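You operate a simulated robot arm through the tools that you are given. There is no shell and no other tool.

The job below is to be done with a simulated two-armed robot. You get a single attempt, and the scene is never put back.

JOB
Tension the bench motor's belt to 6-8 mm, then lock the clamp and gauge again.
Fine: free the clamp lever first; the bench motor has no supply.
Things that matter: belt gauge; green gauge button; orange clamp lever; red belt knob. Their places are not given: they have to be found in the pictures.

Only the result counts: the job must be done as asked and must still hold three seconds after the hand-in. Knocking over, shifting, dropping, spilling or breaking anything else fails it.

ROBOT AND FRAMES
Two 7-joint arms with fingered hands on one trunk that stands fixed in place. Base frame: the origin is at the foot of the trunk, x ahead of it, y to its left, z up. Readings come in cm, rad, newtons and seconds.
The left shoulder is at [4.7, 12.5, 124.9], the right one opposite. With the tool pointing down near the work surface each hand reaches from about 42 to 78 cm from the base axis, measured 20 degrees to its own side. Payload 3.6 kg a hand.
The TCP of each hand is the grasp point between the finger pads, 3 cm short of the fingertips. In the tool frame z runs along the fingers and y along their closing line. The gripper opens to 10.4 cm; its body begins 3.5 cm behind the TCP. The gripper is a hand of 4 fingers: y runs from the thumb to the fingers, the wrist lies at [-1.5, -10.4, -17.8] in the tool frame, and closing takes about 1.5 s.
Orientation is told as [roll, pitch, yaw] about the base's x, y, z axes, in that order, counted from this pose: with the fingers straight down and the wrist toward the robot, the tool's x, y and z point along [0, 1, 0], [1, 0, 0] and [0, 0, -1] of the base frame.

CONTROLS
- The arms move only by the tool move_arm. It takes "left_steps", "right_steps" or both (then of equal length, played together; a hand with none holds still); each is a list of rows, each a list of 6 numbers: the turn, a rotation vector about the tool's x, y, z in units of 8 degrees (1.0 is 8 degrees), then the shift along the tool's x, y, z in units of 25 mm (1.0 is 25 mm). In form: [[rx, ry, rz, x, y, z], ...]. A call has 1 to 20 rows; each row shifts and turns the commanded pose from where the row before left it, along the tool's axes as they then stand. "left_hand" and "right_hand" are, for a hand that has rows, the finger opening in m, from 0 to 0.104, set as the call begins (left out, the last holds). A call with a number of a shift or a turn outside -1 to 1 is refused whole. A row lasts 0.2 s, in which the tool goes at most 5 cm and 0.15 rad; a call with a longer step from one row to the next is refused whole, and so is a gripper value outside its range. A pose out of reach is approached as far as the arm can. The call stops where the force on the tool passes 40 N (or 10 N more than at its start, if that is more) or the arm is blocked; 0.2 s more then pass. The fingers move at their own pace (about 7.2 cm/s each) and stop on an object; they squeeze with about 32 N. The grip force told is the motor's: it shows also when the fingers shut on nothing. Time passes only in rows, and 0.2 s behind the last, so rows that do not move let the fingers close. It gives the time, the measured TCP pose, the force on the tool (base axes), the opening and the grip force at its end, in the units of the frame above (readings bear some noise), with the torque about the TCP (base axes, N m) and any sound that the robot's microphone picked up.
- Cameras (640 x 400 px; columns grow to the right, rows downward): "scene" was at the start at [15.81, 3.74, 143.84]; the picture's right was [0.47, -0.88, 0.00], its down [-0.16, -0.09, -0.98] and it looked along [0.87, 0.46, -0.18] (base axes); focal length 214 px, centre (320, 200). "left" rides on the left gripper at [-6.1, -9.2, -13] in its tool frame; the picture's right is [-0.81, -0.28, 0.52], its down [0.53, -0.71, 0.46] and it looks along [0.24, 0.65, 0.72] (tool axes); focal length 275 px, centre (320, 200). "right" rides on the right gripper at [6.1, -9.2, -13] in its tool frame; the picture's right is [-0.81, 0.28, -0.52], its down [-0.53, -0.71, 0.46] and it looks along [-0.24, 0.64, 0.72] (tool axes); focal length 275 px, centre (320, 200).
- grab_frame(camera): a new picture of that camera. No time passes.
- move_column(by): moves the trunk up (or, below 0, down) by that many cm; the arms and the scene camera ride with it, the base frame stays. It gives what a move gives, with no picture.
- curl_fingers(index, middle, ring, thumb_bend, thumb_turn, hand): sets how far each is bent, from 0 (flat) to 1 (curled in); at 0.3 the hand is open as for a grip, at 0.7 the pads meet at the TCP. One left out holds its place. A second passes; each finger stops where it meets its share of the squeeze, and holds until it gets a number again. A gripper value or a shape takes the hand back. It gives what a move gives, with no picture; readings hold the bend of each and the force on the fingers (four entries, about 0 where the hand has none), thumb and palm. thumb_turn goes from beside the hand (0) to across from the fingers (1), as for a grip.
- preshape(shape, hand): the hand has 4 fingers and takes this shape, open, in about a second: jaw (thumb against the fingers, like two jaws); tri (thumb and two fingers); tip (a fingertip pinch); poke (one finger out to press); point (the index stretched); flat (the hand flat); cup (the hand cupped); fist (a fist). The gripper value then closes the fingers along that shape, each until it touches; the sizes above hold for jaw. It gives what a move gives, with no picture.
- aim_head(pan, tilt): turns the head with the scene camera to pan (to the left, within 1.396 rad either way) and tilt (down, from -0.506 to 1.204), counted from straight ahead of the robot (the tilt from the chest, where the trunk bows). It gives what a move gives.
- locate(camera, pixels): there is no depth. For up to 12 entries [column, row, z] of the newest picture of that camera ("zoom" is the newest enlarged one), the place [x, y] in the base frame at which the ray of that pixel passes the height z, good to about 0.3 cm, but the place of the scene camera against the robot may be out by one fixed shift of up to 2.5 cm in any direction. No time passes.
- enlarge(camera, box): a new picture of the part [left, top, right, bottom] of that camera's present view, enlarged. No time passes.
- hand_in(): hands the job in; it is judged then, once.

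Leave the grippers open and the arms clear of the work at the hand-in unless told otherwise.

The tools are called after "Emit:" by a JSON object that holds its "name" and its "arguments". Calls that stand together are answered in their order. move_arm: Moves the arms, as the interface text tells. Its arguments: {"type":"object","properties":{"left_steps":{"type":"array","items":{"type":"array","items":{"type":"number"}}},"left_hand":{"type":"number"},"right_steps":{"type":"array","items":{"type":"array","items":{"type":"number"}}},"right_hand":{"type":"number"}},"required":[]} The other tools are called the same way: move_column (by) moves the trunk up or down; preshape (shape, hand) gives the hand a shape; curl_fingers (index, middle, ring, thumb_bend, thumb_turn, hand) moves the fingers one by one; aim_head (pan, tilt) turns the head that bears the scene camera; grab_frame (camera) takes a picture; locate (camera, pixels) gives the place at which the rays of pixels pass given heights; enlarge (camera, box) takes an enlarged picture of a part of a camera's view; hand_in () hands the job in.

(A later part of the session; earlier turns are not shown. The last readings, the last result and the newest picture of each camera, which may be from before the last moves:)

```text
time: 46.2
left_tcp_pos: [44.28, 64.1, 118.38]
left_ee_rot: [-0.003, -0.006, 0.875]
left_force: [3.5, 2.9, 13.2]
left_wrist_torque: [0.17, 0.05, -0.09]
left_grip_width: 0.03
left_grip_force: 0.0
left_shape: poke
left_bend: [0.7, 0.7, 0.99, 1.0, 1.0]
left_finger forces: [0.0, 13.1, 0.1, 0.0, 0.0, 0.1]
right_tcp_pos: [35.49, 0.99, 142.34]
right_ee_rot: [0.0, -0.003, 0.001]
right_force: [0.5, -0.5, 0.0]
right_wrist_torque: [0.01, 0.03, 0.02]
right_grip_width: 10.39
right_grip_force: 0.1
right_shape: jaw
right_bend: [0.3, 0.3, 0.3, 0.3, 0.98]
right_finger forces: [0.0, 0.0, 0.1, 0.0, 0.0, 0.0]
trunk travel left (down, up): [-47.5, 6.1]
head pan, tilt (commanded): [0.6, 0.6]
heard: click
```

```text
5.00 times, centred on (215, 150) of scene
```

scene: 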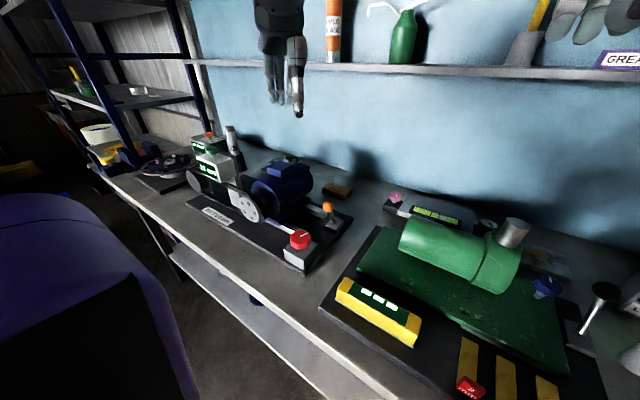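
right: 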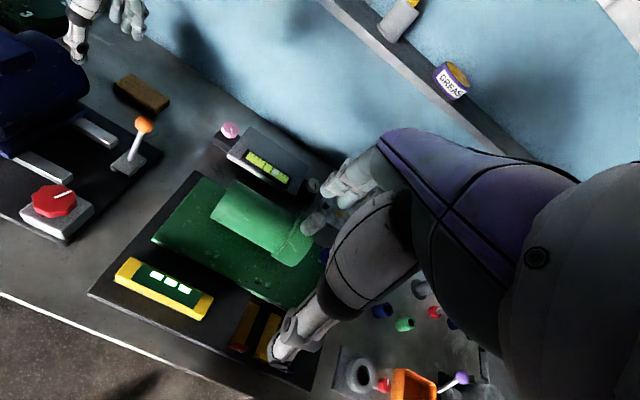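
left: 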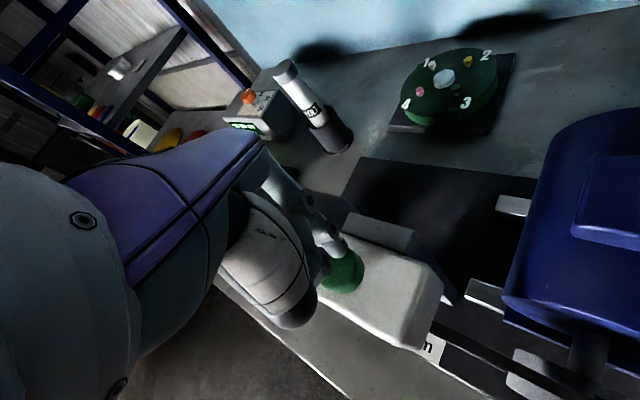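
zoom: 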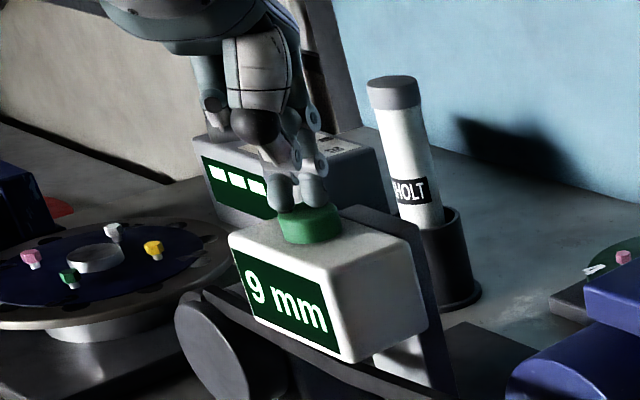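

9 mm now: 70° clockwise took off 3 mm, so clockwise tightens, about 47° more should give 7 mm. I lift off the button.

Emit:
{"name": "move_arm", "arguments": {"left_steps": [[0, 0, 0, 0, 0, -0.4], [0, 0, 0, 0, 0, -0.8], [0, 0, 0, 0, 0, -1], [0, 0, 0, 0, 0, -1], [0, 0, 0, 0, 0, -1], [0, 0, 0, 0, 0, -1], [0, 0, 0, 0, 0, -0.8]]}}

Emit:
{"name": "preshape", "arguments": {"hand": "left", "shape": "jaw"}}

Emit:
{"name": "move_arm", "arguments": {"left_steps": [[0, 0, 0, -0.74, -0.917, 0], [0, 0, 0, -0.74, -0.917, 0], [0, 0, 0, -0.74, -0.917, 0], [0, 0, 0, -0.74, -0.917, 0], [0, 0, 0, -0.74, -0.917, 0], [0, 0, 0, -0.74, -0.917, 0], [0, 0, 0, -0.74, -0.917, 0], [0, 0, 0, -0.74, -0.917, 0], [0, 0, 0, -0.74, -0.917, 0], [0, 0, 0, -0.74, -0.917, 0], [0, 0, 0, -0.74, -0.917, 0], [0, 0, 0, 0, 0, 1], [0, 0, 0, 0, 0, 1], [0, 0, 0, 0, 0, 1], [0, 0, 0, 0, 0, 1], [0, 0, 0, 0, 0, 1], [0, 0, 0, 0, 0, 1], [0, 0, 0, 0, 0, 1], [0, 0, 0, 0, 0, 1], [0, 0, 0, 0, 0, 1]], "left_hand": 0.1}}

Emit:
{"name": "grab_frame", "arguments": {"camera": "left"}}

```text
time: 47.8
left_tcp_pos: [44.3, 64.26, 133.12]
left_ee_rot: [0.0, 0.0, 0.877]
left_force: [-0.1, -0.6, -0.5]
left_wrist_torque: [-0.05, -0.01, 0.01]
left_grip_width: 0.0
left_grip_force: 0.0
left_shape: poke
left_bend: [0.7, 0.7, 0.99, 1.0, 1.0]
left_finger forces: [0.0, 0.1, 0.1, 0.0, 0.1, 0.1]
right_tcp_pos: [35.58, 1.08, 142.42]
right_ee_rot: [-0.002, 0.0, -0.001]
right_force: [-0.7, -0.3, -0.5]
right_wrist_torque: [-0.04, 0.0, 0.0]
right_grip_width: 10.39
right_grip_force: 0.0
right_shape: jaw
right_bend: [0.3, 0.3, 0.3, 0.3, 0.98]
right_finger forces: [0.0, 0.0, 0.0, 0.0, 0.0, 0.0]
trunk travel left (down, up): [-47.5, 6.1]
head pan, tilt (commanded): [0.6, 0.6]
```

```text
time: 48.7
left_tcp_pos: [44.08, 64.31, 133.0]
left_ee_rot: [0.001, -0.001, 0.876]
left_force: [0.7, -0.7, 0.6]
left_wrist_torque: [0.01, 0.02, -0.01]
left_grip_width: 10.37
left_grip_force: 0.0
left_shape: jaw
left_bend: [0.3, 0.3, 0.3, 0.3, 0.98]
left_finger forces: [0.0, 0.0, 0.1, 0.1, 0.0, 0.0]
right_tcp_pos: [35.43, 1.16, 142.45]
right_ee_rot: [0.0, -0.001, 0.0]
right_force: [0.5, 0.1, 0.1]
right_wrist_torque: [-0.01, -0.02, 0.02]
right_grip_width: 10.38
right_grip_force: 0.1
right_shape: jaw
right_bend: [0.3, 0.3, 0.3, 0.3, 0.98]
right_finger forces: [0.0, 0.0, 0.0, 0.0, 0.1, 0.0]
trunk travel left (down, up): [-47.5, 6.1]
head pan, tilt (commanded): [0.6, 0.6]
```

```text
time: 52.9
left_tcp_pos: [43.64, 31.97, 110.55]
left_ee_rot: [0.0, -0.001, 0.877]
left_force: [-0.5, 0.2, -0.4]
left_wrist_torque: [0.03, 0.01, -0.02]
left_grip_width: 10.05
left_grip_force: 0.0
left_shape: jaw
left_bend: [0.31, 0.3, 0.3, 0.31, 0.98]
left_finger forces: [0.1, 0.0, 0.1, 0.1, 0.0, 0.0]
right_tcp_pos: [35.52, 1.13, 142.43]
right_ee_rot: [0.001, 0.0, 0.0]
right_force: [0.0, 0.5, -0.5]
right_wrist_torque: [0.01, -0.02, 0.0]
right_grip_width: 10.36
right_grip_force: 0.0
right_shape: jaw
right_bend: [0.3, 0.3, 0.3, 0.3, 0.98]
right_finger forces: [0.0, 0.0, 0.0, 0.0, 0.1, 0.1]
trunk travel left (down, up): [-47.5, 6.1]
head pan, tilt (commanded): [0.6, 0.6]
```

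```text
taken
```

left: 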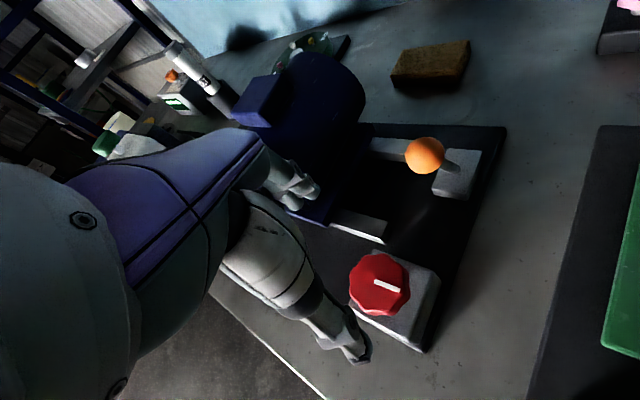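

TCP is at [43.6, 32], 0.5 cm short in x. I correct that while descending 11 cm onto the knob.

Emit:
{"name": "move_arm", "arguments": {"left_steps": [[0, 0, 0, -0.154, 0.128, 0.4], [0, 0, 0, 0, 0, 0.9], [0, 0, 0, 0, 0, 0.9], [0, 0, 0, 0, 0, 0.9], [0, 0, 0, 0, 0, 0.7], [0, 0, 0, 0, 0, 0.56]]}}

Emit:
{"name": "move_arm", "arguments": {"left_steps": [[0, 0, 0, 0, 0, 0], [0, 0, 0, 0, 0, 0], [0, 0, 0, 0, 0, 0], [0, 0, 0, 0, 0, 0], [0, 0, 0, 0, 0, 0], [0, 0, 0, 0, 0, 0], [0, 0, 0, 0, 0, 0]], "left_hand": 0.03}}

Emit:
{"name": "enlarge", "arguments": {"camera": "left", "box": [230, 130, 450, 400]}}

Emit:
{"name": "enlarge", "arguments": {"camera": "scene", "box": [260, 170, 370, 280]}}

```text
time: 54.3
left_tcp_pos: [44.26, 31.84, 99.57]
left_ee_rot: [-0.003, -0.002, 0.875]
left_force: [-0.4, 0.2, -0.1]
left_wrist_torque: [-0.01, -0.02, 0.01]
left_grip_width: 10.03
left_grip_force: 0.1
left_shape: jaw
left_bend: [0.31, 0.3, 0.3, 0.31, 0.98]
left_finger forces: [0.0, 0.0, 0.0, 0.1, 0.0, 0.0]
right_tcp_pos: [35.58, 0.95, 142.37]
right_ee_rot: [0.001, 0.002, 0.0]
right_force: [-0.1, 0.2, 0.5]
right_wrist_torque: [0.0, -0.01, -0.01]
right_grip_width: 10.35
right_grip_force: 0.1
right_shape: jaw
right_bend: [0.3, 0.3, 0.3, 0.3, 0.98]
right_finger forces: [0.0, 0.0, 0.1, 0.0, 0.0, 0.0]
trunk travel left (down, up): [-47.5, 6.1]
head pan, tilt (commanded): [0.6, 0.6]
```

```text
time: 55.9
left_tcp_pos: [44.19, 31.86, 99.58]
left_ee_rot: [0.001, 0.004, 0.876]
left_force: [-5.1, -6.0, -15.0]
left_wrist_torque: [-0.18, 0.13, 0.01]
left_grip_width: 4.27
left_grip_force: 31.8
left_shape: jaw
left_bend: [0.74, 0.49, 0.52, 0.72, 1.0]
left_finger forces: [15.4, 8.9, 0.0, 0.0, 32.5, 0.0]
right_tcp_pos: [35.58, 1.1, 142.47]
right_ee_rot: [0.0, 0.001, 0.001]
right_force: [0.4, -0.8, -0.4]
right_wrist_torque: [0.01, 0.02, -0.01]
right_grip_width: 10.35
right_grip_force: 0.2
right_shape: jaw
right_bend: [0.3, 0.3, 0.3, 0.3, 0.98]
right_finger forces: [0.0, 0.0, 0.0, 0.1, 0.0, 0.0]
trunk travel left (down, up): [-47.5, 6.1]
head pan, tilt (commanded): [0.6, 0.6]
```

```text
1.48 times, centred on (340, 265) of left
```

zoom: 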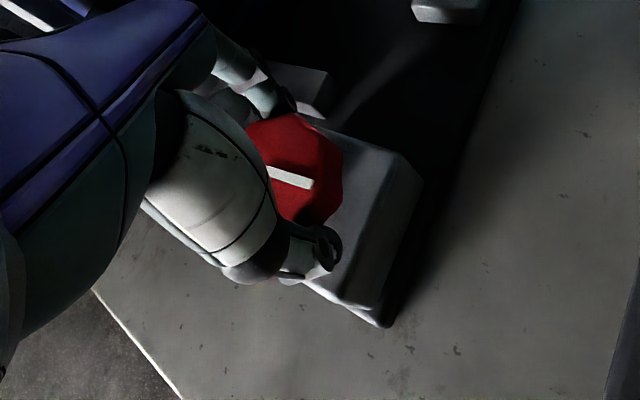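

```text
3.64 times, centred on (315, 225) of scene
```

zoom: 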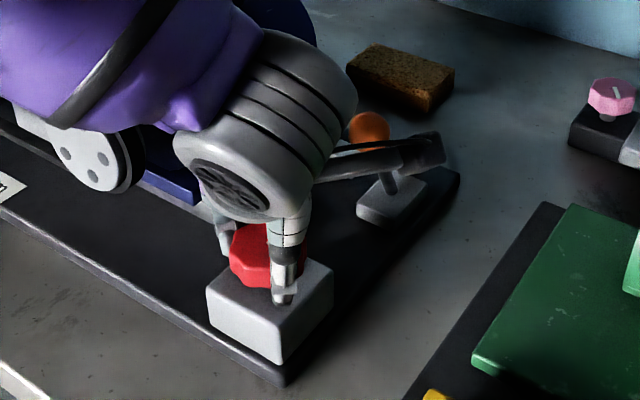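

The knob is gripped again. I turn 46° clockwise.

Emit:
{"name": "move_arm", "arguments": {"left_steps": [[0, 0, 0.72, 0, 0, 0], [0, 0, 0.72, 0, 0, 0], [0, 0, 0.72, 0, 0, 0], [0, 0, 0.72, 0, 0, 0], [0, 0, 0.72, 0, 0, 0], [0, 0, 0.72, 0, 0, 0], [0, 0, 0.72, 0, 0, 0], [0, 0, 0.72, 0, 0, 0]]}}

Emit:
{"name": "enlarge", "arguments": {"camera": "left", "box": [230, 130, 450, 400]}}

Emit:
{"name": "enlarge", "arguments": {"camera": "scene", "box": [230, 150, 370, 280]}}

```text
time: 57.7
left_tcp_pos: [44.14, 32.08, 99.51]
left_ee_rot: [0.0, 0.002, 0.071]
left_force: [-11.7, -6.0, -21.7]
left_wrist_torque: [-0.09, 0.36, 0.06]
left_grip_width: 4.21
left_grip_force: 32.0
left_shape: jaw
left_bend: [0.74, 0.51, 0.52, 0.72, 0.97]
left_finger forces: [17.4, 9.4, 0.1, 0.1, 35.6, 0.1]
right_tcp_pos: [35.39, 1.06, 142.41]
right_ee_rot: [0.0, 0.0, 0.001]
right_force: [0.0, 0.6, -0.2]
right_wrist_torque: [0.03, -0.01, 0.04]
right_grip_width: 10.41
right_grip_force: 0.1
right_shape: jaw
right_bend: [0.3, 0.3, 0.3, 0.3, 0.98]
right_finger forces: [0.0, 0.0, 0.0, 0.0, 0.0, 0.0]
trunk travel left (down, up): [-47.5, 6.1]
head pan, tilt (commanded): [0.6, 0.6]
```

```text
1.48 times, centred on (340, 265) of left
```

zoom: 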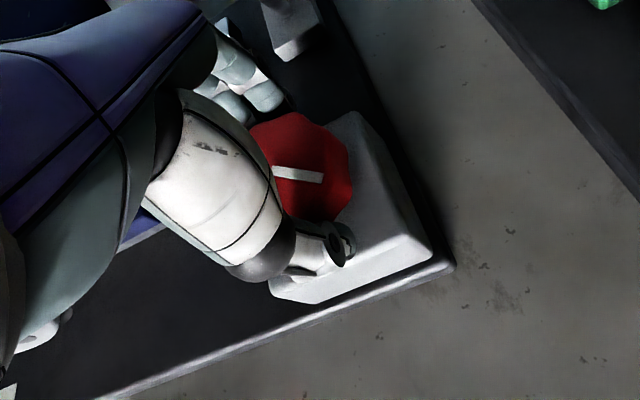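

```text
3.08 times, centred on (300, 215) of scene
```

zoom: 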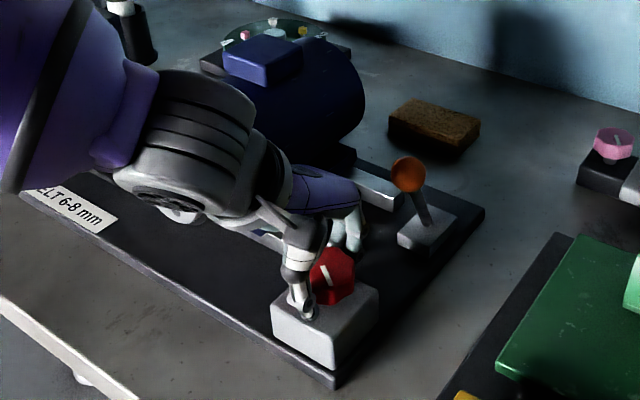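

The mark slipped about 10° in the grip, so the knob turned perhaps 37–46°. I release, rise and turn the hand back to go gauge it.

Emit:
{"name": "move_arm", "arguments": {"left_steps": [[0, 0, 0, 0, 0, 0], [0, 0, 0, 0, 0, 0], [0, 0, 0, 0, 0, 0], [0, 0, 0, 0, 0, 0], [0, 0, 0, 0, 0, 0], [0, 0, 0, 0, 0, -1], [0, 0, 0, 0, 0, -1], [0, 0, 0, 0, 0, -1], [0, 0, 0, 0, 0, -1], [0, 0, 0, 0, 0, -1], [0, 0, -0.72, 0, 0, -1], [0, 0, -0.72, 0, 0, -1], [0, 0, -0.72, 0, 0, -1], [0, 0, -0.72, 0, 0, -1], [0, 0, -0.72, 0, 0, -1], [0, 0, -0.72, 0, 0, -1], [0, 0, -0.72, 0, 0, -1], [0, 0, -0.72, 0, 0, -1]], "left_hand": 0.1}}

Emit:
{"name": "enlarge", "arguments": {"camera": "scene", "box": [180, 120, 370, 290]}}

Emit:
{"name": "grab_frame", "arguments": {"camera": "left"}}

Emit:
{"name": "preshape", "arguments": {"hand": "left", "shape": "poke"}}

```text
time: 61.5
left_tcp_pos: [44.22, 31.77, 131.92]
left_ee_rot: [-0.001, 0.001, 0.879]
left_force: [-0.1, 0.1, 0.0]
left_wrist_torque: [0.01, 0.03, -0.01]
left_grip_width: 9.97
left_grip_force: 0.1
left_shape: jaw
left_bend: [0.31, 0.31, 0.3, 0.31, 0.98]
left_finger forces: [0.0, 0.0, 0.0, 0.0, 0.0, 0.1]
right_tcp_pos: [35.53, 1.05, 142.49]
right_ee_rot: [0.001, 0.0, 0.001]
right_force: [0.1, -0.8, 0.1]
right_wrist_torque: [0.0, -0.03, 0.05]
right_grip_width: 10.39
right_grip_force: 0.1
right_shape: jaw
right_bend: [0.3, 0.3, 0.3, 0.3, 0.98]
right_finger forces: [0.0, 0.1, 0.0, 0.0, 0.0, 0.1]
trunk travel left (down, up): [-47.5, 6.1]
head pan, tilt (commanded): [0.6, 0.6]
```

```text
2.35 times, centred on (275, 205) of scene
```

zoom: 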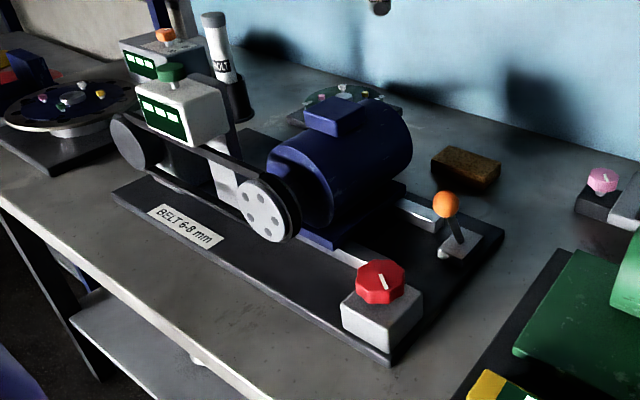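

```text
taken
```

left: 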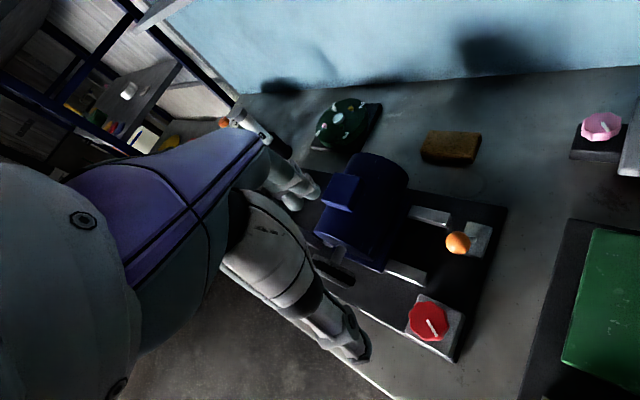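

```text
time: 62.4
left_tcp_pos: [44.2, 31.83, 131.92]
left_ee_rot: [0.0, 0.001, 0.877]
left_force: [0.6, 1.0, -0.2]
left_wrist_torque: [-0.02, -0.01, 0.0]
left_grip_width: 0.0
left_grip_force: 0.1
left_shape: poke
left_bend: [0.7, 0.7, 0.99, 1.0, 1.0]
left_finger forces: [0.0, 0.0, 0.0, 0.0, 0.0, 0.0]
right_tcp_pos: [35.57, 1.0, 142.45]
right_ee_rot: [0.0, 0.001, 0.0]
right_force: [-0.2, -0.3, 0.2]
right_wrist_torque: [0.03, -0.02, 0.01]
right_grip_width: 10.37
right_grip_force: 0.0
right_shape: jaw
right_bend: [0.3, 0.3, 0.3, 0.3, 0.98]
right_finger forces: [0.0, 0.1, 0.0, 0.1, 0.0, 0.0]
trunk travel left (down, up): [-47.5, 6.1]
head pan, tilt (commanded): [0.6, 0.6]
```

Knob's mark has advanced further clockwise and nothing else changed. I go to the gauge button again, adjusting slightly to land at [44.6, 64.3], then down to just above it.

Emit:
{"name": "move_arm", "arguments": {"left_steps": [[0, 0, 0, 0.74, 0.917, 0], [0, 0, 0, 0.74, 0.917, 0], [0, 0, 0, 0.74, 0.917, 0], [0, 0, 0, 0.74, 0.917, 0], [0, 0, 0, 0.74, 0.917, 0], [0, 0, 0, 0.74, 0.917, 0], [0, 0, 0, 0.74, 0.917, 0], [0, 0, 0, 0.74, 0.917, 0], [0, 0, 0, 0.74, 0.917, 0], [0, 0, 0, 0.74, 0.917, 0], [0, 0, 0, 0.74, 0.917, 0], [0, 0, 0, 0, 0, 0.85], [0, 0, 0, 0, 0, 0.85], [0, 0, 0, 0, 0, 0.85], [0, 0, 0, 0, 0, 0.85], [0, 0, 0, 0, 0, 0.85], [0, 0, 0, 0, 0, 0.65]]}}

Emit:
{"name": "grab_frame", "arguments": {"camera": "left"}}

```text
time: 66.0
left_tcp_pos: [44.61, 64.43, 119.75]
left_ee_rot: [-0.002, 0.0, 0.878]
left_force: [-0.5, 0.4, 0.1]
left_wrist_torque: [0.03, 0.01, 0.0]
left_grip_width: 0.0
left_grip_force: 0.0
left_shape: poke
left_bend: [0.7, 0.7, 0.99, 1.0, 1.0]
left_finger forces: [0.1, 0.0, 0.0, 0.0, 0.1, 0.0]
right_tcp_pos: [35.62, 1.11, 142.47]
right_ee_rot: [0.001, 0.0, 0.001]
right_force: [0.5, -0.3, -0.1]
right_wrist_torque: [-0.02, -0.02, -0.01]
right_grip_width: 10.37
right_grip_force: 0.1
right_shape: jaw
right_bend: [0.3, 0.3, 0.3, 0.3, 0.98]
right_finger forces: [0.0, 0.1, 0.0, 0.1, 0.0, 0.0]
trunk travel left (down, up): [-47.5, 6.1]
head pan, tilt (commanded): [0.6, 0.6]
```

```text
taken
```

left: 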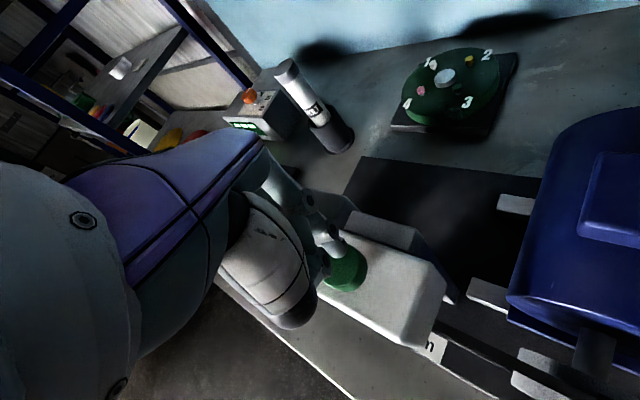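

Fingertips are right over the button (345,270). I press down.

Emit:
{"name": "move_arm", "arguments": {"left_steps": [[0, 0, 0, 0.02, -0.03, 0.1], [0, 0, 0, 0, 0, 0.2], [0, 0, 0, 0, 0, 0.2], [0, 0, 0, 0, 0, 0.2]]}}

Emit:
{"name": "enlarge", "arguments": {"camera": "scene", "box": [185, 110, 245, 190]}}

```text
time: 67.0
left_tcp_pos: [44.61, 64.12, 118.44]
left_ee_rot: [-0.004, -0.007, 0.878]
left_force: [0.4, 5.4, 13.5]
left_wrist_torque: [0.24, 0.16, -0.03]
left_grip_width: 0.02
left_grip_force: 0.0
left_shape: poke
left_bend: [0.7, 0.7, 0.99, 1.0, 1.0]
left_finger forces: [0.2, 13.8, 0.0, 0.1, 0.0, 0.1]
right_tcp_pos: [35.51, 0.95, 142.55]
right_ee_rot: [0.0, -0.002, 0.001]
right_force: [-0.6, 0.0, -0.3]
right_wrist_torque: [0.0, -0.01, 0.01]
right_grip_width: 10.38
right_grip_force: 0.0
right_shape: jaw
right_bend: [0.3, 0.3, 0.3, 0.3, 0.98]
right_finger forces: [0.0, 0.0, 0.0, 0.0, 0.1, 0.0]
trunk travel left (down, up): [-47.5, 6.1]
head pan, tilt (commanded): [0.6, 0.6]
heard: click
```

```text
5.00 times, centred on (215, 150) of scene
```

zoom: 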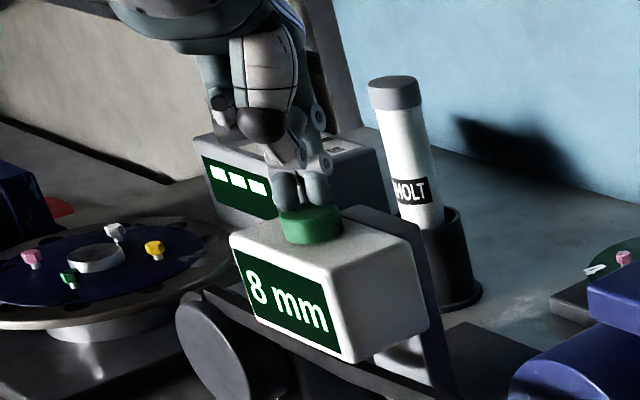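

8 mm — at the border. About 25° more clockwise should bring it to 7 mm. I lift off and go back to the knob.

Emit:
{"name": "move_arm", "arguments": {"left_steps": [[0, 0, 0, 0, 0, -0.4], [0, 0, 0, 0, 0, -0.8], [0, 0, 0, 0, 0, -1], [0, 0, 0, 0, 0, -1], [0, 0, 0, 0, 0, -1], [0, 0, 0, 0, 0, -1], [0, 0, 0, 0, 0, -0.8]]}}

Emit:
{"name": "preshape", "arguments": {"hand": "left", "shape": "jaw"}}

Emit:
{"name": "move_arm", "arguments": {"left_steps": [[0, 0, 0, -0.74, -0.917, 0], [0, 0, 0, -0.74, -0.917, 0], [0, 0, 0, -0.74, -0.917, 0], [0, 0, 0, -0.74, -0.917, 0], [0, 0, 0, -0.74, -0.917, 0], [0, 0, 0, -0.74, -0.917, 0], [0, 0, 0, -0.74, -0.917, 0], [0, 0, 0, -0.74, -0.917, 0], [0, 0, 0, -0.74, -0.917, 0], [0, 0, 0, -0.74, -0.917, 0], [0, 0, 0, -0.74, -0.917, 0], [0, 0, 0, 0, 0, 1], [0, 0, 0, 0, 0, 1], [0, 0, 0, 0, 0, 1], [0, 0, 0, 0, 0, 1], [0, 0, 0, 0, 0, 1], [0, 0, 0, 0, 0, 1], [0, 0, 0, 0, 0, 1], [0, 0, 0, 0, 0, 1], [0, 0, 0, 0, 0, 1]], "left_hand": 0.1}}

Emit:
{"name": "grab_frame", "arguments": {"camera": "left"}}

```text
time: 68.6
left_tcp_pos: [44.5, 64.2, 133.16]
left_ee_rot: [0.0, 0.001, 0.878]
left_force: [0.0, 0.6, 0.9]
left_wrist_torque: [0.0, 0.01, 0.01]
left_grip_width: 0.02
left_grip_force: 0.1
left_shape: poke
left_bend: [0.7, 0.7, 0.99, 1.0, 1.0]
left_finger forces: [0.1, 0.0, 0.0, 0.0, 0.0, 0.0]
right_tcp_pos: [35.55, 1.02, 142.46]
right_ee_rot: [-0.001, -0.001, -0.001]
right_force: [1.2, -0.6, -0.8]
right_wrist_torque: [0.03, 0.01, 0.04]
right_grip_width: 10.39
right_grip_force: 0.1
right_shape: jaw
right_bend: [0.3, 0.3, 0.3, 0.3, 0.98]
right_finger forces: [0.1, 0.2, 0.0, 0.0, 0.1, 0.1]
trunk travel left (down, up): [-47.5, 6.1]
head pan, tilt (commanded): [0.6, 0.6]
```

```text
time: 69.5
left_tcp_pos: [44.51, 64.2, 133.18]
left_ee_rot: [-0.001, 0.0, 0.876]
left_force: [-0.5, 0.3, 0.6]
left_wrist_torque: [-0.01, -0.01, -0.01]
left_grip_width: 10.38
left_grip_force: 0.1
left_shape: jaw
left_bend: [0.3, 0.3, 0.3, 0.3, 0.98]
left_finger forces: [0.0, 0.0, 0.1, 0.0, 0.1, 0.0]
right_tcp_pos: [35.54, 1.0, 142.34]
right_ee_rot: [0.0, 0.001, 0.0]
right_force: [1.6, -1.0, 0.2]
right_wrist_torque: [0.03, 0.04, 0.0]
right_grip_width: 10.36
right_grip_force: 0.1
right_shape: jaw
right_bend: [0.3, 0.3, 0.3, 0.3, 0.98]
right_finger forces: [0.1, 0.0, 0.0, 0.2, 0.0, 0.0]
trunk travel left (down, up): [-47.5, 6.1]
head pan, tilt (commanded): [0.6, 0.6]
```

```text
time: 73.7
left_tcp_pos: [44.53, 31.86, 110.66]
left_ee_rot: [-0.001, 0.002, 0.876]
left_force: [-0.8, 0.8, 0.6]
left_wrist_torque: [-0.01, -0.01, -0.01]
left_grip_width: 10.05
left_grip_force: 0.0
left_shape: jaw
left_bend: [0.31, 0.3, 0.3, 0.31, 0.98]
left_finger forces: [0.0, 0.1, 0.0, 0.0, 0.0, 0.1]
right_tcp_pos: [35.62, 1.08, 142.44]
right_ee_rot: [0.0, 0.0, 0.001]
right_force: [0.6, -0.1, -0.2]
right_wrist_torque: [0.04, 0.01, 0.01]
right_grip_width: 10.39
right_grip_force: 0.1
right_shape: jaw
right_bend: [0.3, 0.3, 0.3, 0.3, 0.98]
right_finger forces: [0.0, 0.0, 0.0, 0.0, 0.0, 0.1]
trunk travel left (down, up): [-47.5, 6.1]
head pan, tilt (commanded): [0.6, 0.6]
```

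```text
taken
```

left: 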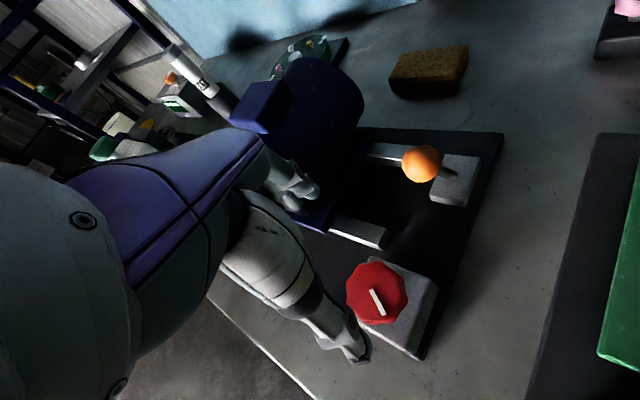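

Aligned within 0.4 cm. I correct and descend onto the knob, then close on it.

Emit:
{"name": "move_arm", "arguments": {"left_steps": [[0, 0, 0, 0.137, -0.04, 0.4], [0, 0, 0, 0, 0, 0.9], [0, 0, 0, 0, 0, 0.9], [0, 0, 0, 0, 0, 0.9], [0, 0, 0, 0, 0, 0.75], [0, 0, 0, 0, 0, 0.57]]}}

Emit:
{"name": "move_arm", "arguments": {"left_steps": [[0, 0, 0, 0, 0, 0], [0, 0, 0, 0, 0, 0], [0, 0, 0, 0, 0, 0], [0, 0, 0, 0, 0, 0], [0, 0, 0, 0, 0, 0], [0, 0, 0, 0, 0, 0], [0, 0, 0, 0, 0, 0]], "left_hand": 0.03}}

Emit:
{"name": "enlarge", "arguments": {"camera": "left", "box": [230, 130, 450, 400]}}

```text
time: 75.1
left_tcp_pos: [43.9, 32.09, 99.58]
left_ee_rot: [-0.003, 0.0, 0.877]
left_force: [0.1, 0.1, 0.6]
left_wrist_torque: [0.0, 0.01, -0.01]
left_grip_width: 10.05
left_grip_force: 0.1
left_shape: jaw
left_bend: [0.31, 0.3, 0.3, 0.31, 0.98]
left_finger forces: [0.0, 0.0, 0.1, 0.0, 0.1, 0.0]
right_tcp_pos: [35.57, 1.16, 142.43]
right_ee_rot: [-0.001, -0.001, 0.001]
right_force: [0.2, 0.7, 0.0]
right_wrist_torque: [0.0, -0.02, 0.0]
right_grip_width: 10.39
right_grip_force: 0.0
right_shape: jaw
right_bend: [0.3, 0.3, 0.3, 0.3, 0.98]
right_finger forces: [0.0, 0.0, 0.0, 0.0, 0.1, 0.0]
trunk travel left (down, up): [-47.5, 6.1]
head pan, tilt (commanded): [0.6, 0.6]
```

```text
time: 76.7
left_tcp_pos: [43.9, 32.01, 99.45]
left_ee_rot: [0.002, 0.004, 0.876]
left_force: [-4.5, -5.1, -15.0]
left_wrist_torque: [-0.17, 0.18, -0.04]
left_grip_width: 4.2
left_grip_force: 31.9
left_shape: jaw
left_bend: [0.74, 0.51, 0.53, 0.72, 1.0]
left_finger forces: [16.8, 8.5, 0.0, 0.0, 31.8, 0.0]
right_tcp_pos: [35.59, 1.19, 142.38]
right_ee_rot: [0.0, -0.001, 0.0]
right_force: [0.2, 0.9, -0.1]
right_wrist_torque: [0.0, -0.01, -0.02]
right_grip_width: 10.35
right_grip_force: 0.1
right_shape: jaw
right_bend: [0.3, 0.3, 0.3, 0.3, 0.98]
right_finger forces: [0.0, 0.0, 0.0, 0.0, 0.1, 0.0]
trunk travel left (down, up): [-47.5, 6.1]
head pan, tilt (commanded): [0.6, 0.6]
```

```text
1.48 times, centred on (340, 265) of left
```

zoom: 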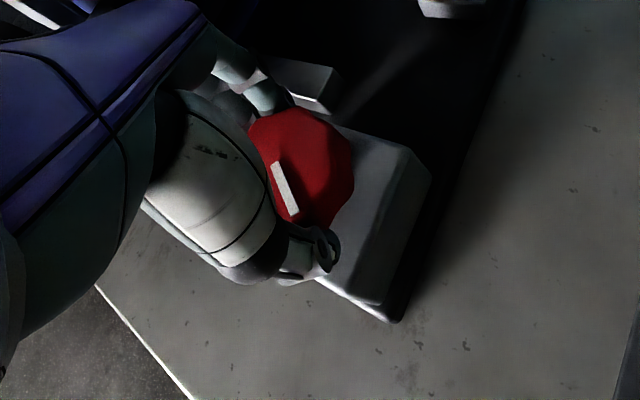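

The knob is gripped. I turn 27° clockwise.

Emit:
{"name": "move_arm", "arguments": {"left_steps": [[0, 0, 0.56, 0, 0, 0], [0, 0, 0.56, 0, 0, 0], [0, 0, 0.56, 0, 0, 0], [0, 0, 0.56, 0, 0, 0], [0, 0, 0.56, 0, 0, 0], [0, 0, 0.56, 0, 0, 0]]}}

Emit:
{"name": "enlarge", "arguments": {"camera": "left", "box": [230, 130, 450, 400]}}

```text
time: 78.1
left_tcp_pos: [43.75, 32.23, 99.54]
left_ee_rot: [0.0, 0.0, 0.409]
left_force: [-2.3, 0.8, -15.6]
left_wrist_torque: [-0.03, 0.17, 0.06]
left_grip_width: 4.18
left_grip_force: 32.5
left_shape: jaw
left_bend: [0.74, 0.51, 0.53, 0.72, 1.0]
left_finger forces: [19.2, 9.3, 0.1, 0.0, 29.5, 0.0]
right_tcp_pos: [35.61, 1.26, 142.39]
right_ee_rot: [-0.003, 0.0, 0.0]
right_force: [-0.3, 0.3, -0.1]
right_wrist_torque: [-0.01, 0.02, -0.02]
right_grip_width: 10.39
right_grip_force: 0.1
right_shape: jaw
right_bend: [0.3, 0.3, 0.3, 0.3, 0.98]
right_finger forces: [0.0, 0.0, 0.0, 0.0, 0.0, 0.0]
trunk travel left (down, up): [-47.5, 6.1]
head pan, tilt (commanded): [0.6, 0.6]
```

```text
1.48 times, centred on (340, 265) of left
```

zoom: 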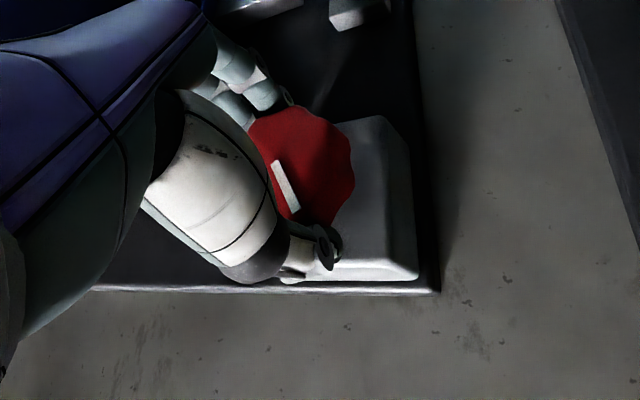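

Turned about 25° in the grip. I release, rise and turn back, then go to the gauge.

Emit:
{"name": "move_arm", "arguments": {"left_steps": [[0, 0, 0, 0, 0, 0], [0, 0, 0, 0, 0, 0], [0, 0, 0, 0, 0, 0], [0, 0, 0, 0, 0, 0], [0, 0, 0, 0, 0, 0], [0, 0, 0, 0, 0, -1], [0, 0, 0, 0, 0, -1], [0, 0, 0, 0, 0, -1], [0, 0, 0, 0, 0, -1], [0, 0, 0, 0, 0, -1], [0, 0, 0, 0, 0, -1], [0, 0, -0.56, 0, 0, -1], [0, 0, -0.56, 0, 0, -1], [0, 0, -0.56, 0, 0, -1], [0, 0, -0.56, 0, 0, -1], [0, 0, -0.56, 0, 0, -1], [0, 0, -0.56, 0, 0, -1], [0, 0, 0, 0, 0, -1]], "left_hand": 0.1}}

Emit:
{"name": "preshape", "arguments": {"hand": "left", "shape": "poke"}}

Emit:
{"name": "move_arm", "arguments": {"left_steps": [[0, 0, 0, 0.74, 0.917, 0], [0, 0, 0, 0.74, 0.917, 0], [0, 0, 0, 0.74, 0.917, 0], [0, 0, 0, 0.74, 0.917, 0], [0, 0, 0, 0.74, 0.917, 0], [0, 0, 0, 0.74, 0.917, 0], [0, 0, 0, 0.74, 0.917, 0], [0, 0, 0, 0.74, 0.917, 0], [0, 0, 0, 0.74, 0.917, 0], [0, 0, 0, 0.74, 0.917, 0], [0, 0, 0, 0.74, 0.917, 0], [0, 0, 0, 0, 0, 0.85], [0, 0, 0, 0, 0, 0.85], [0, 0, 0, 0, 0, 0.85], [0, 0, 0, 0, 0, 0.85]]}}

Emit:
{"name": "grab_frame", "arguments": {"camera": "left"}}

```text
time: 81.9
left_tcp_pos: [43.86, 32.04, 132.07]
left_ee_rot: [0.0, 0.0, 0.878]
left_force: [-0.1, -1.1, 0.1]
left_wrist_torque: [0.0, 0.0, -0.02]
left_grip_width: 9.97
left_grip_force: 0.0
left_shape: jaw
left_bend: [0.31, 0.31, 0.3, 0.31, 0.98]
left_finger forces: [0.0, 0.1, 0.1, 0.0, 0.0, 0.1]
right_tcp_pos: [35.49, 1.09, 142.46]
right_ee_rot: [0.0, 0.001, 0.001]
right_force: [0.1, -0.5, 0.5]
right_wrist_torque: [0.02, 0.01, 0.0]
right_grip_width: 10.39
right_grip_force: 0.0
right_shape: jaw
right_bend: [0.3, 0.3, 0.3, 0.3, 0.98]
right_finger forces: [0.0, 0.1, 0.1, 0.0, 0.0, 0.0]
trunk travel left (down, up): [-47.5, 6.1]
head pan, tilt (commanded): [0.6, 0.6]
```

```text
time: 82.8
left_tcp_pos: [43.83, 32.06, 132.08]
left_ee_rot: [-0.001, 0.001, 0.877]
left_force: [-0.2, -1.0, -0.7]
left_wrist_torque: [0.02, -0.01, 0.02]
left_grip_width: 0.0
left_grip_force: 0.1
left_shape: poke
left_bend: [0.7, 0.7, 0.99, 1.0, 1.0]
left_finger forces: [0.1, 0.0, 0.0, 0.0, 0.0, 0.0]
right_tcp_pos: [35.56, 1.08, 142.43]
right_ee_rot: [0.0, 0.0, 0.0]
right_force: [-0.3, 0.1, 0.0]
right_wrist_torque: [0.02, 0.0, -0.03]
right_grip_width: 10.37
right_grip_force: 0.1
right_shape: jaw
right_bend: [0.3, 0.3, 0.3, 0.3, 0.98]
right_finger forces: [0.0, 0.0, 0.0, 0.0, 0.0, 0.1]
trunk travel left (down, up): [-47.5, 6.1]
head pan, tilt (commanded): [0.6, 0.6]
```

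```text
time: 86.0
left_tcp_pos: [44.28, 64.28, 123.61]
left_ee_rot: [-0.002, 0.0, 0.875]
left_force: [-0.6, -0.1, -0.3]
left_wrist_torque: [-0.03, 0.02, 0.0]
left_grip_width: 0.0
left_grip_force: 0.0
left_shape: poke
left_bend: [0.7, 0.7, 0.99, 1.0, 1.0]
left_finger forces: [0.0, 0.0, 0.1, 0.0, 0.0, 0.0]
right_tcp_pos: [35.5, 1.08, 142.44]
right_ee_rot: [0.001, 0.001, 0.001]
right_force: [0.5, -0.5, 0.0]
right_wrist_torque: [0.0, 0.0, -0.02]
right_grip_width: 10.38
right_grip_force: 0.1
right_shape: jaw
right_bend: [0.3, 0.3, 0.3, 0.3, 0.98]
right_finger forces: [0.0, 0.1, 0.0, 0.0, 0.0, 0.1]
trunk travel left (down, up): [-47.5, 6.1]
head pan, tilt (commanded): [0.6, 0.6]
```

```text
taken
```

left: 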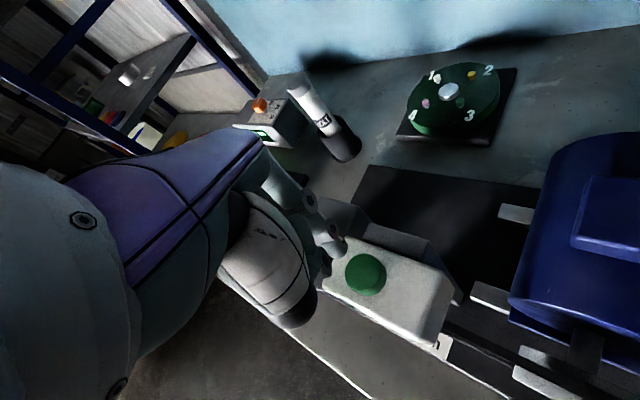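

I'm above the button with 0.35 cm to correct. I shift and press down.

Emit:
{"name": "move_arm", "arguments": {"left_steps": [[0, 0, 0, -0.108, 0.09, 0.5], [0, 0, 0, 0, 0, 0.5], [0, 0, 0, 0, 0, 0.45], [0, 0, 0, 0, 0, 0.25], [0, 0, 0, 0, 0, 0.25], [0, 0, 0, 0, 0, 0.2]]}}

Emit:
{"name": "enlarge", "arguments": {"camera": "scene", "box": [185, 110, 245, 190]}}

```text
time: 87.4
left_tcp_pos: [44.53, 64.33, 118.43]
left_ee_rot: [-0.001, -0.002, 0.877]
left_force: [1.4, -0.5, 5.6]
left_wrist_torque: [0.05, 0.02, 0.02]
left_grip_width: 0.04
left_grip_force: 0.2
left_shape: poke
left_bend: [0.7, 0.7, 0.99, 1.0, 1.0]
left_finger forces: [0.0, 5.5, 0.1, 0.1, 0.1, 0.0]
right_tcp_pos: [35.5, 1.11, 142.49]
right_ee_rot: [0.0, 0.001, 0.001]
right_force: [-0.4, -0.1, 0.3]
right_wrist_torque: [-0.01, 0.03, 0.02]
right_grip_width: 10.39
right_grip_force: 0.0
right_shape: jaw
right_bend: [0.3, 0.3, 0.3, 0.3, 0.98]
right_finger forces: [0.1, 0.1, 0.0, 0.1, 0.0, 0.0]
trunk travel left (down, up): [-47.5, 6.1]
head pan, tilt (commanded): [0.6, 0.6]
heard: click
```

```text
5.00 times, centred on (215, 150) of scene
```

zoom: 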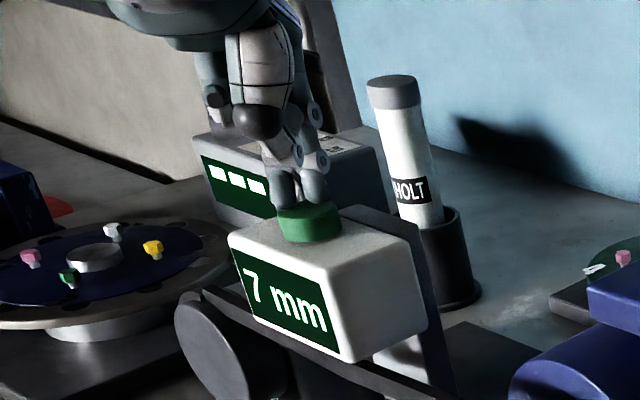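

7 mm — in the middle of the range. Now I lift off and go to lock the clamp lever.

Emit:
{"name": "move_arm", "arguments": {"left_steps": [[0, 0, 0, 0, 0, -0.4], [0, 0, 0, 0, 0, -0.8], [0, 0, 0, 0, 0, -1], [0, 0, 0, 0, 0, -1], [0, 0, 0, 0, 0, -1], [0, 0, 0, 0, 0, -1], [0, 0, 0, 0, 0, -1]]}}

Emit:
{"name": "preshape", "arguments": {"hand": "left", "shape": "jaw"}}

Emit:
{"name": "move_arm", "arguments": {"left_steps": [[0, 0, 0, -0.975, -0.624, 0], [0, 0, 0, -0.975, -0.624, 0], [0, 0, 0, -0.975, -0.624, 0], [0, 0, 0, -0.975, -0.624, 0], [0, 0, 0, -0.975, -0.624, 0], [0, 0, 0, -0.975, -0.624, 0], [0, 0, 0, -0.975, -0.624, 0], [0, 0, 0, -0.975, -0.624, 0], [0, 0, 0, -0.975, -0.624, 0], [0, 0, 0, -0.975, -0.624, 0], [0, 0, 0, -0.975, -0.624, 0], [0, 0, 0, -0.975, -0.624, 0], [0, 0, 0.897, 0, 0, 0], [0, 0, 0.897, 0, 0, 0], [0, 0, 0.897, 0, 0, 0], [0, 0, 0.897, 0, 0, 0], [0, 0, 0.897, 0, 0, 0], [0, 0, 0.897, 0, 0, 0], [0, 0, 0.897, 0, 0, 0]], "left_hand": 0.08}}

Emit:
{"name": "grab_frame", "arguments": {"camera": "left"}}

Emit:
{"name": "enlarge", "arguments": {"camera": "scene", "box": [180, 120, 370, 290]}}

```text
time: 89.0
left_tcp_pos: [44.58, 64.36, 133.69]
left_ee_rot: [0.001, 0.0, 0.877]
left_force: [-0.6, -0.5, 0.2]
left_wrist_torque: [0.07, 0.01, -0.04]
left_grip_width: 0.01
left_grip_force: 0.0
left_shape: poke
left_bend: [0.7, 0.7, 0.99, 1.0, 1.0]
left_finger forces: [0.1, 0.1, 0.0, 0.0, 0.0, 0.0]
right_tcp_pos: [35.52, 0.9, 142.37]
right_ee_rot: [0.0, 0.001, 0.0]
right_force: [0.4, 1.2, -0.4]
right_wrist_torque: [0.01, -0.03, 0.0]
right_grip_width: 10.36
right_grip_force: 0.0
right_shape: jaw
right_bend: [0.3, 0.3, 0.3, 0.3, 0.98]
right_finger forces: [0.0, 0.1, 0.1, 0.0, 0.1, 0.0]
trunk travel left (down, up): [-47.5, 6.1]
head pan, tilt (commanded): [0.6, 0.6]
```

```text
time: 89.9
left_tcp_pos: [44.5, 64.38, 133.54]
left_ee_rot: [-0.001, -0.001, 0.875]
left_force: [-0.4, 0.1, -0.6]
left_wrist_torque: [0.01, 0.01, 0.0]
left_grip_width: 10.38
left_grip_force: 0.1
left_shape: jaw
left_bend: [0.3, 0.3, 0.3, 0.3, 0.98]
left_finger forces: [0.1, 0.0, 0.0, 0.0, 0.0, 0.0]
right_tcp_pos: [35.55, 1.18, 142.52]
right_ee_rot: [-0.001, 0.0, -0.001]
right_force: [0.4, 0.2, 0.9]
right_wrist_torque: [0.0, 0.0, 0.02]
right_grip_width: 10.37
right_grip_force: 0.2
right_shape: jaw
right_bend: [0.3, 0.3, 0.3, 0.3, 0.98]
right_finger forces: [0.1, 0.0, 0.1, 0.1, 0.1, 0.0]
trunk travel left (down, up): [-47.5, 6.1]
head pan, tilt (commanded): [0.6, 0.6]
```

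```text
time: 93.9
left_tcp_pos: [55.25, 31.2, 133.6]
left_ee_rot: [0.001, -0.001, 0.0]
left_force: [-0.2, 0.4, 0.3]
left_wrist_torque: [0.03, -0.02, -0.01]
left_grip_width: 8.02
left_grip_force: 0.0
left_shape: jaw
left_bend: [0.27, 0.35, 0.32, 0.52, 0.99]
left_finger forces: [0.0, 0.1, 0.0, 0.0, 0.0, 0.0]
right_tcp_pos: [35.58, 1.22, 142.42]
right_ee_rot: [0.0, 0.002, 0.0]
right_force: [0.0, -0.2, -0.7]
right_wrist_torque: [0.01, 0.01, -0.02]
right_grip_width: 10.37
right_grip_force: 0.0
right_shape: jaw
right_bend: [0.3, 0.3, 0.3, 0.3, 0.98]
right_finger forces: [0.0, 0.1, 0.0, 0.1, 0.1, 0.0]
trunk travel left (down, up): [-47.5, 6.1]
head pan, tilt (commanded): [0.6, 0.6]
```

```text
taken
```

left: 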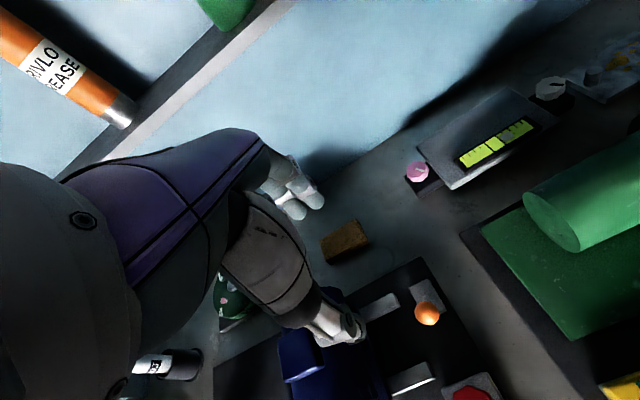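

```text
2.35 times, centred on (275, 205) of scene
```

zoom: 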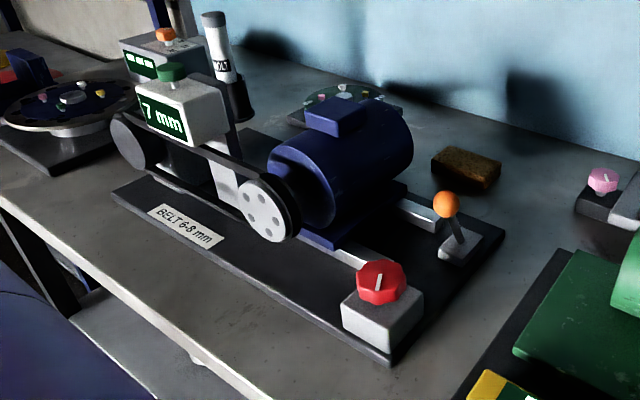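

Display still reads 7 mm. The ball is at (427,313) in the left view; I locate it at z≈102.

Emit:
{"name": "locate", "arguments": {"camera": "left", "pixels": [[427, 313, 100], [427, 313, 102], [427, 313, 103]]}}

```text
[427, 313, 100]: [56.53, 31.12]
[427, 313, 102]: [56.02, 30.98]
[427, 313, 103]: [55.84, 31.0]
```

Ball is at [56.1, 31, 102]. I align above it and descend to z≈113.

Emit:
{"name": "move_arm", "arguments": {"left_steps": [[0, 0, 0, -0.08, 0.34, 0.5], [0, 0, 0, 0, 0, 1], [0, 0, 0, 0, 0, 1], [0, 0, 0, 0, 0, 1], [0, 0, 0, 0, 0, 1], [0, 0, 0, 0, 0, 1], [0, 0, 0, 0, 0, 1], [0, 0, 0, 0, 0, 1], [0, 0, 0, 0, 0, 0.7]]}}

Emit:
{"name": "grab_frame", "arguments": {"camera": "left"}}

Emit:
{"name": "enlarge", "arguments": {"camera": "scene", "box": [260, 130, 390, 270]}}

```text
time: 95.9
left_tcp_pos: [56.15, 31.13, 113.25]
left_ee_rot: [-0.001, 0.001, 0.0]
left_force: [-0.7, 0.1, 0.2]
left_wrist_torque: [-0.01, -0.03, 0.01]
left_grip_width: 8.01
left_grip_force: 0.0
left_shape: jaw
left_bend: [0.27, 0.35, 0.32, 0.52, 0.99]
left_finger forces: [0.0, 0.1, 0.1, 0.1, 0.0, 0.0]
right_tcp_pos: [35.55, 1.21, 142.46]
right_ee_rot: [-0.001, 0.0, 0.001]
right_force: [-0.3, 1.3, -0.5]
right_wrist_torque: [0.01, -0.02, 0.0]
right_grip_width: 10.37
right_grip_force: 0.1
right_shape: jaw
right_bend: [0.3, 0.3, 0.3, 0.3, 0.98]
right_finger forces: [0.0, 0.0, 0.1, 0.0, 0.0, 0.0]
trunk travel left (down, up): [-47.5, 6.1]
head pan, tilt (commanded): [0.6, 0.6]
```

```text
taken
```

left: 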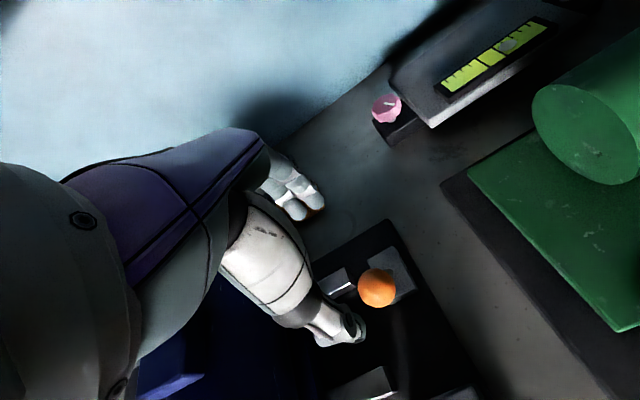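

```text
2.86 times, centred on (325, 200) of scene
```

zoom: 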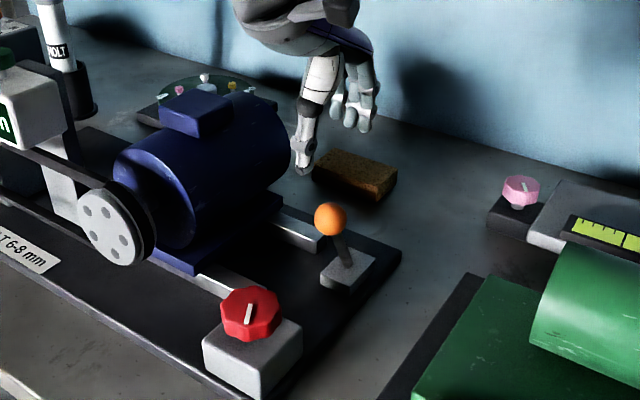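

The ball at (377,288) is exactly under the TCP. I descend 11 cm to straddle it.

Emit:
{"name": "move_arm", "arguments": {"left_steps": [[0, 0, 0, 0, 0, 0.8], [0, 0, 0, 0, 0, 0.8], [0, 0, 0, 0, 0, 0.8], [0, 0, 0, 0, 0, 0.8], [0, 0, 0, 0, 0, 0.7], [0, 0, 0, 0, 0, 0.5]]}}

Emit:
{"name": "move_arm", "arguments": {"left_steps": [[0, 0, 0, 0, 0, 0], [0, 0, 0, 0, 0, 0], [0, 0, 0, 0, 0, 0], [0, 0, 0, 0, 0, 0]], "left_hand": 0.05}}

Emit:
{"name": "enlarge", "arguments": {"camera": "left", "box": [230, 130, 450, 400]}}

Emit:
{"name": "enlarge", "arguments": {"camera": "scene", "box": [260, 130, 390, 270]}}

```text
time: 97.3
left_tcp_pos: [56.03, 30.97, 102.06]
left_ee_rot: [0.0, 0.002, 0.002]
left_force: [0.1, -0.3, 0.1]
left_wrist_torque: [0.04, 0.02, 0.01]
left_grip_width: 8.03
left_grip_force: 0.1
left_shape: jaw
left_bend: [0.27, 0.35, 0.32, 0.52, 0.99]
left_finger forces: [0.1, 0.0, 0.0, 0.1, 0.0, 0.0]
right_tcp_pos: [35.57, 1.19, 142.29]
right_ee_rot: [-0.001, -0.001, -0.001]
right_force: [0.4, 0.2, 0.2]
right_wrist_torque: [0.03, -0.01, 0.0]
right_grip_width: 10.41
right_grip_force: 0.0
right_shape: jaw
right_bend: [0.3, 0.3, 0.3, 0.3, 0.98]
right_finger forces: [0.0, 0.1, 0.1, 0.0, 0.0, 0.0]
trunk travel left (down, up): [-47.5, 6.1]
head pan, tilt (commanded): [0.6, 0.6]
```

```text
time: 98.3
left_tcp_pos: [55.96, 31.02, 102.05]
left_ee_rot: [0.0, 0.0, -0.001]
left_force: [1.2, -0.9, -0.8]
left_wrist_torque: [0.02, -0.01, 0.0]
left_grip_width: 5.05
left_grip_force: 0.0
left_shape: jaw
left_bend: [0.74, 0.45, 0.42, 0.7, 1.0]
left_finger forces: [0.0, 0.0, 0.1, 0.1, 0.1, 0.0]
right_tcp_pos: [35.59, 1.06, 142.61]
right_ee_rot: [-0.001, 0.002, 0.0]
right_force: [-0.5, -1.0, 0.2]
right_wrist_torque: [0.0, 0.02, 0.01]
right_grip_width: 10.37
right_grip_force: 0.0
right_shape: jaw
right_bend: [0.3, 0.3, 0.3, 0.3, 0.98]
right_finger forces: [0.1, 0.0, 0.1, 0.0, 0.0, 0.0]
trunk travel left (down, up): [-47.5, 6.1]
head pan, tilt (commanded): [0.6, 0.6]
```

```text
1.48 times, centred on (340, 265) of left
```

zoom: 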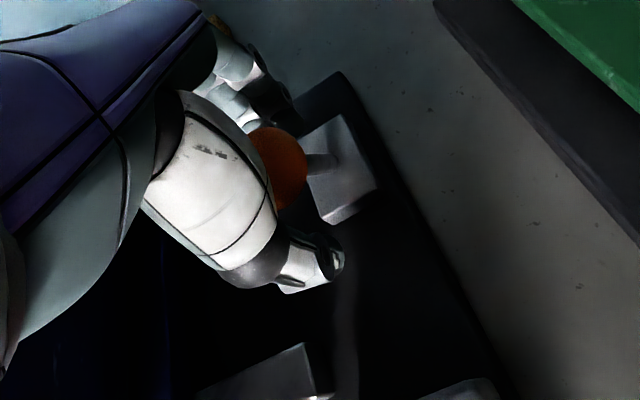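

```text
2.86 times, centred on (325, 200) of scene
```

zoom: 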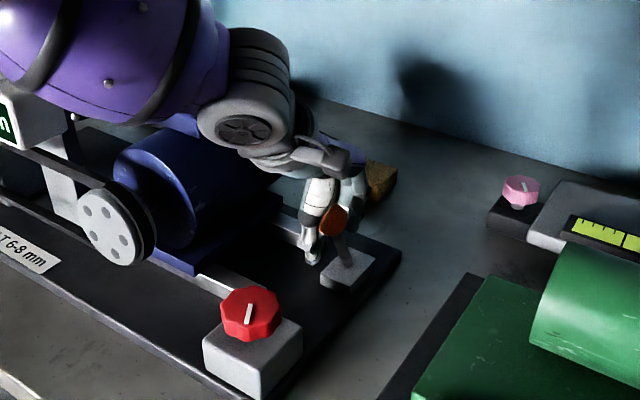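

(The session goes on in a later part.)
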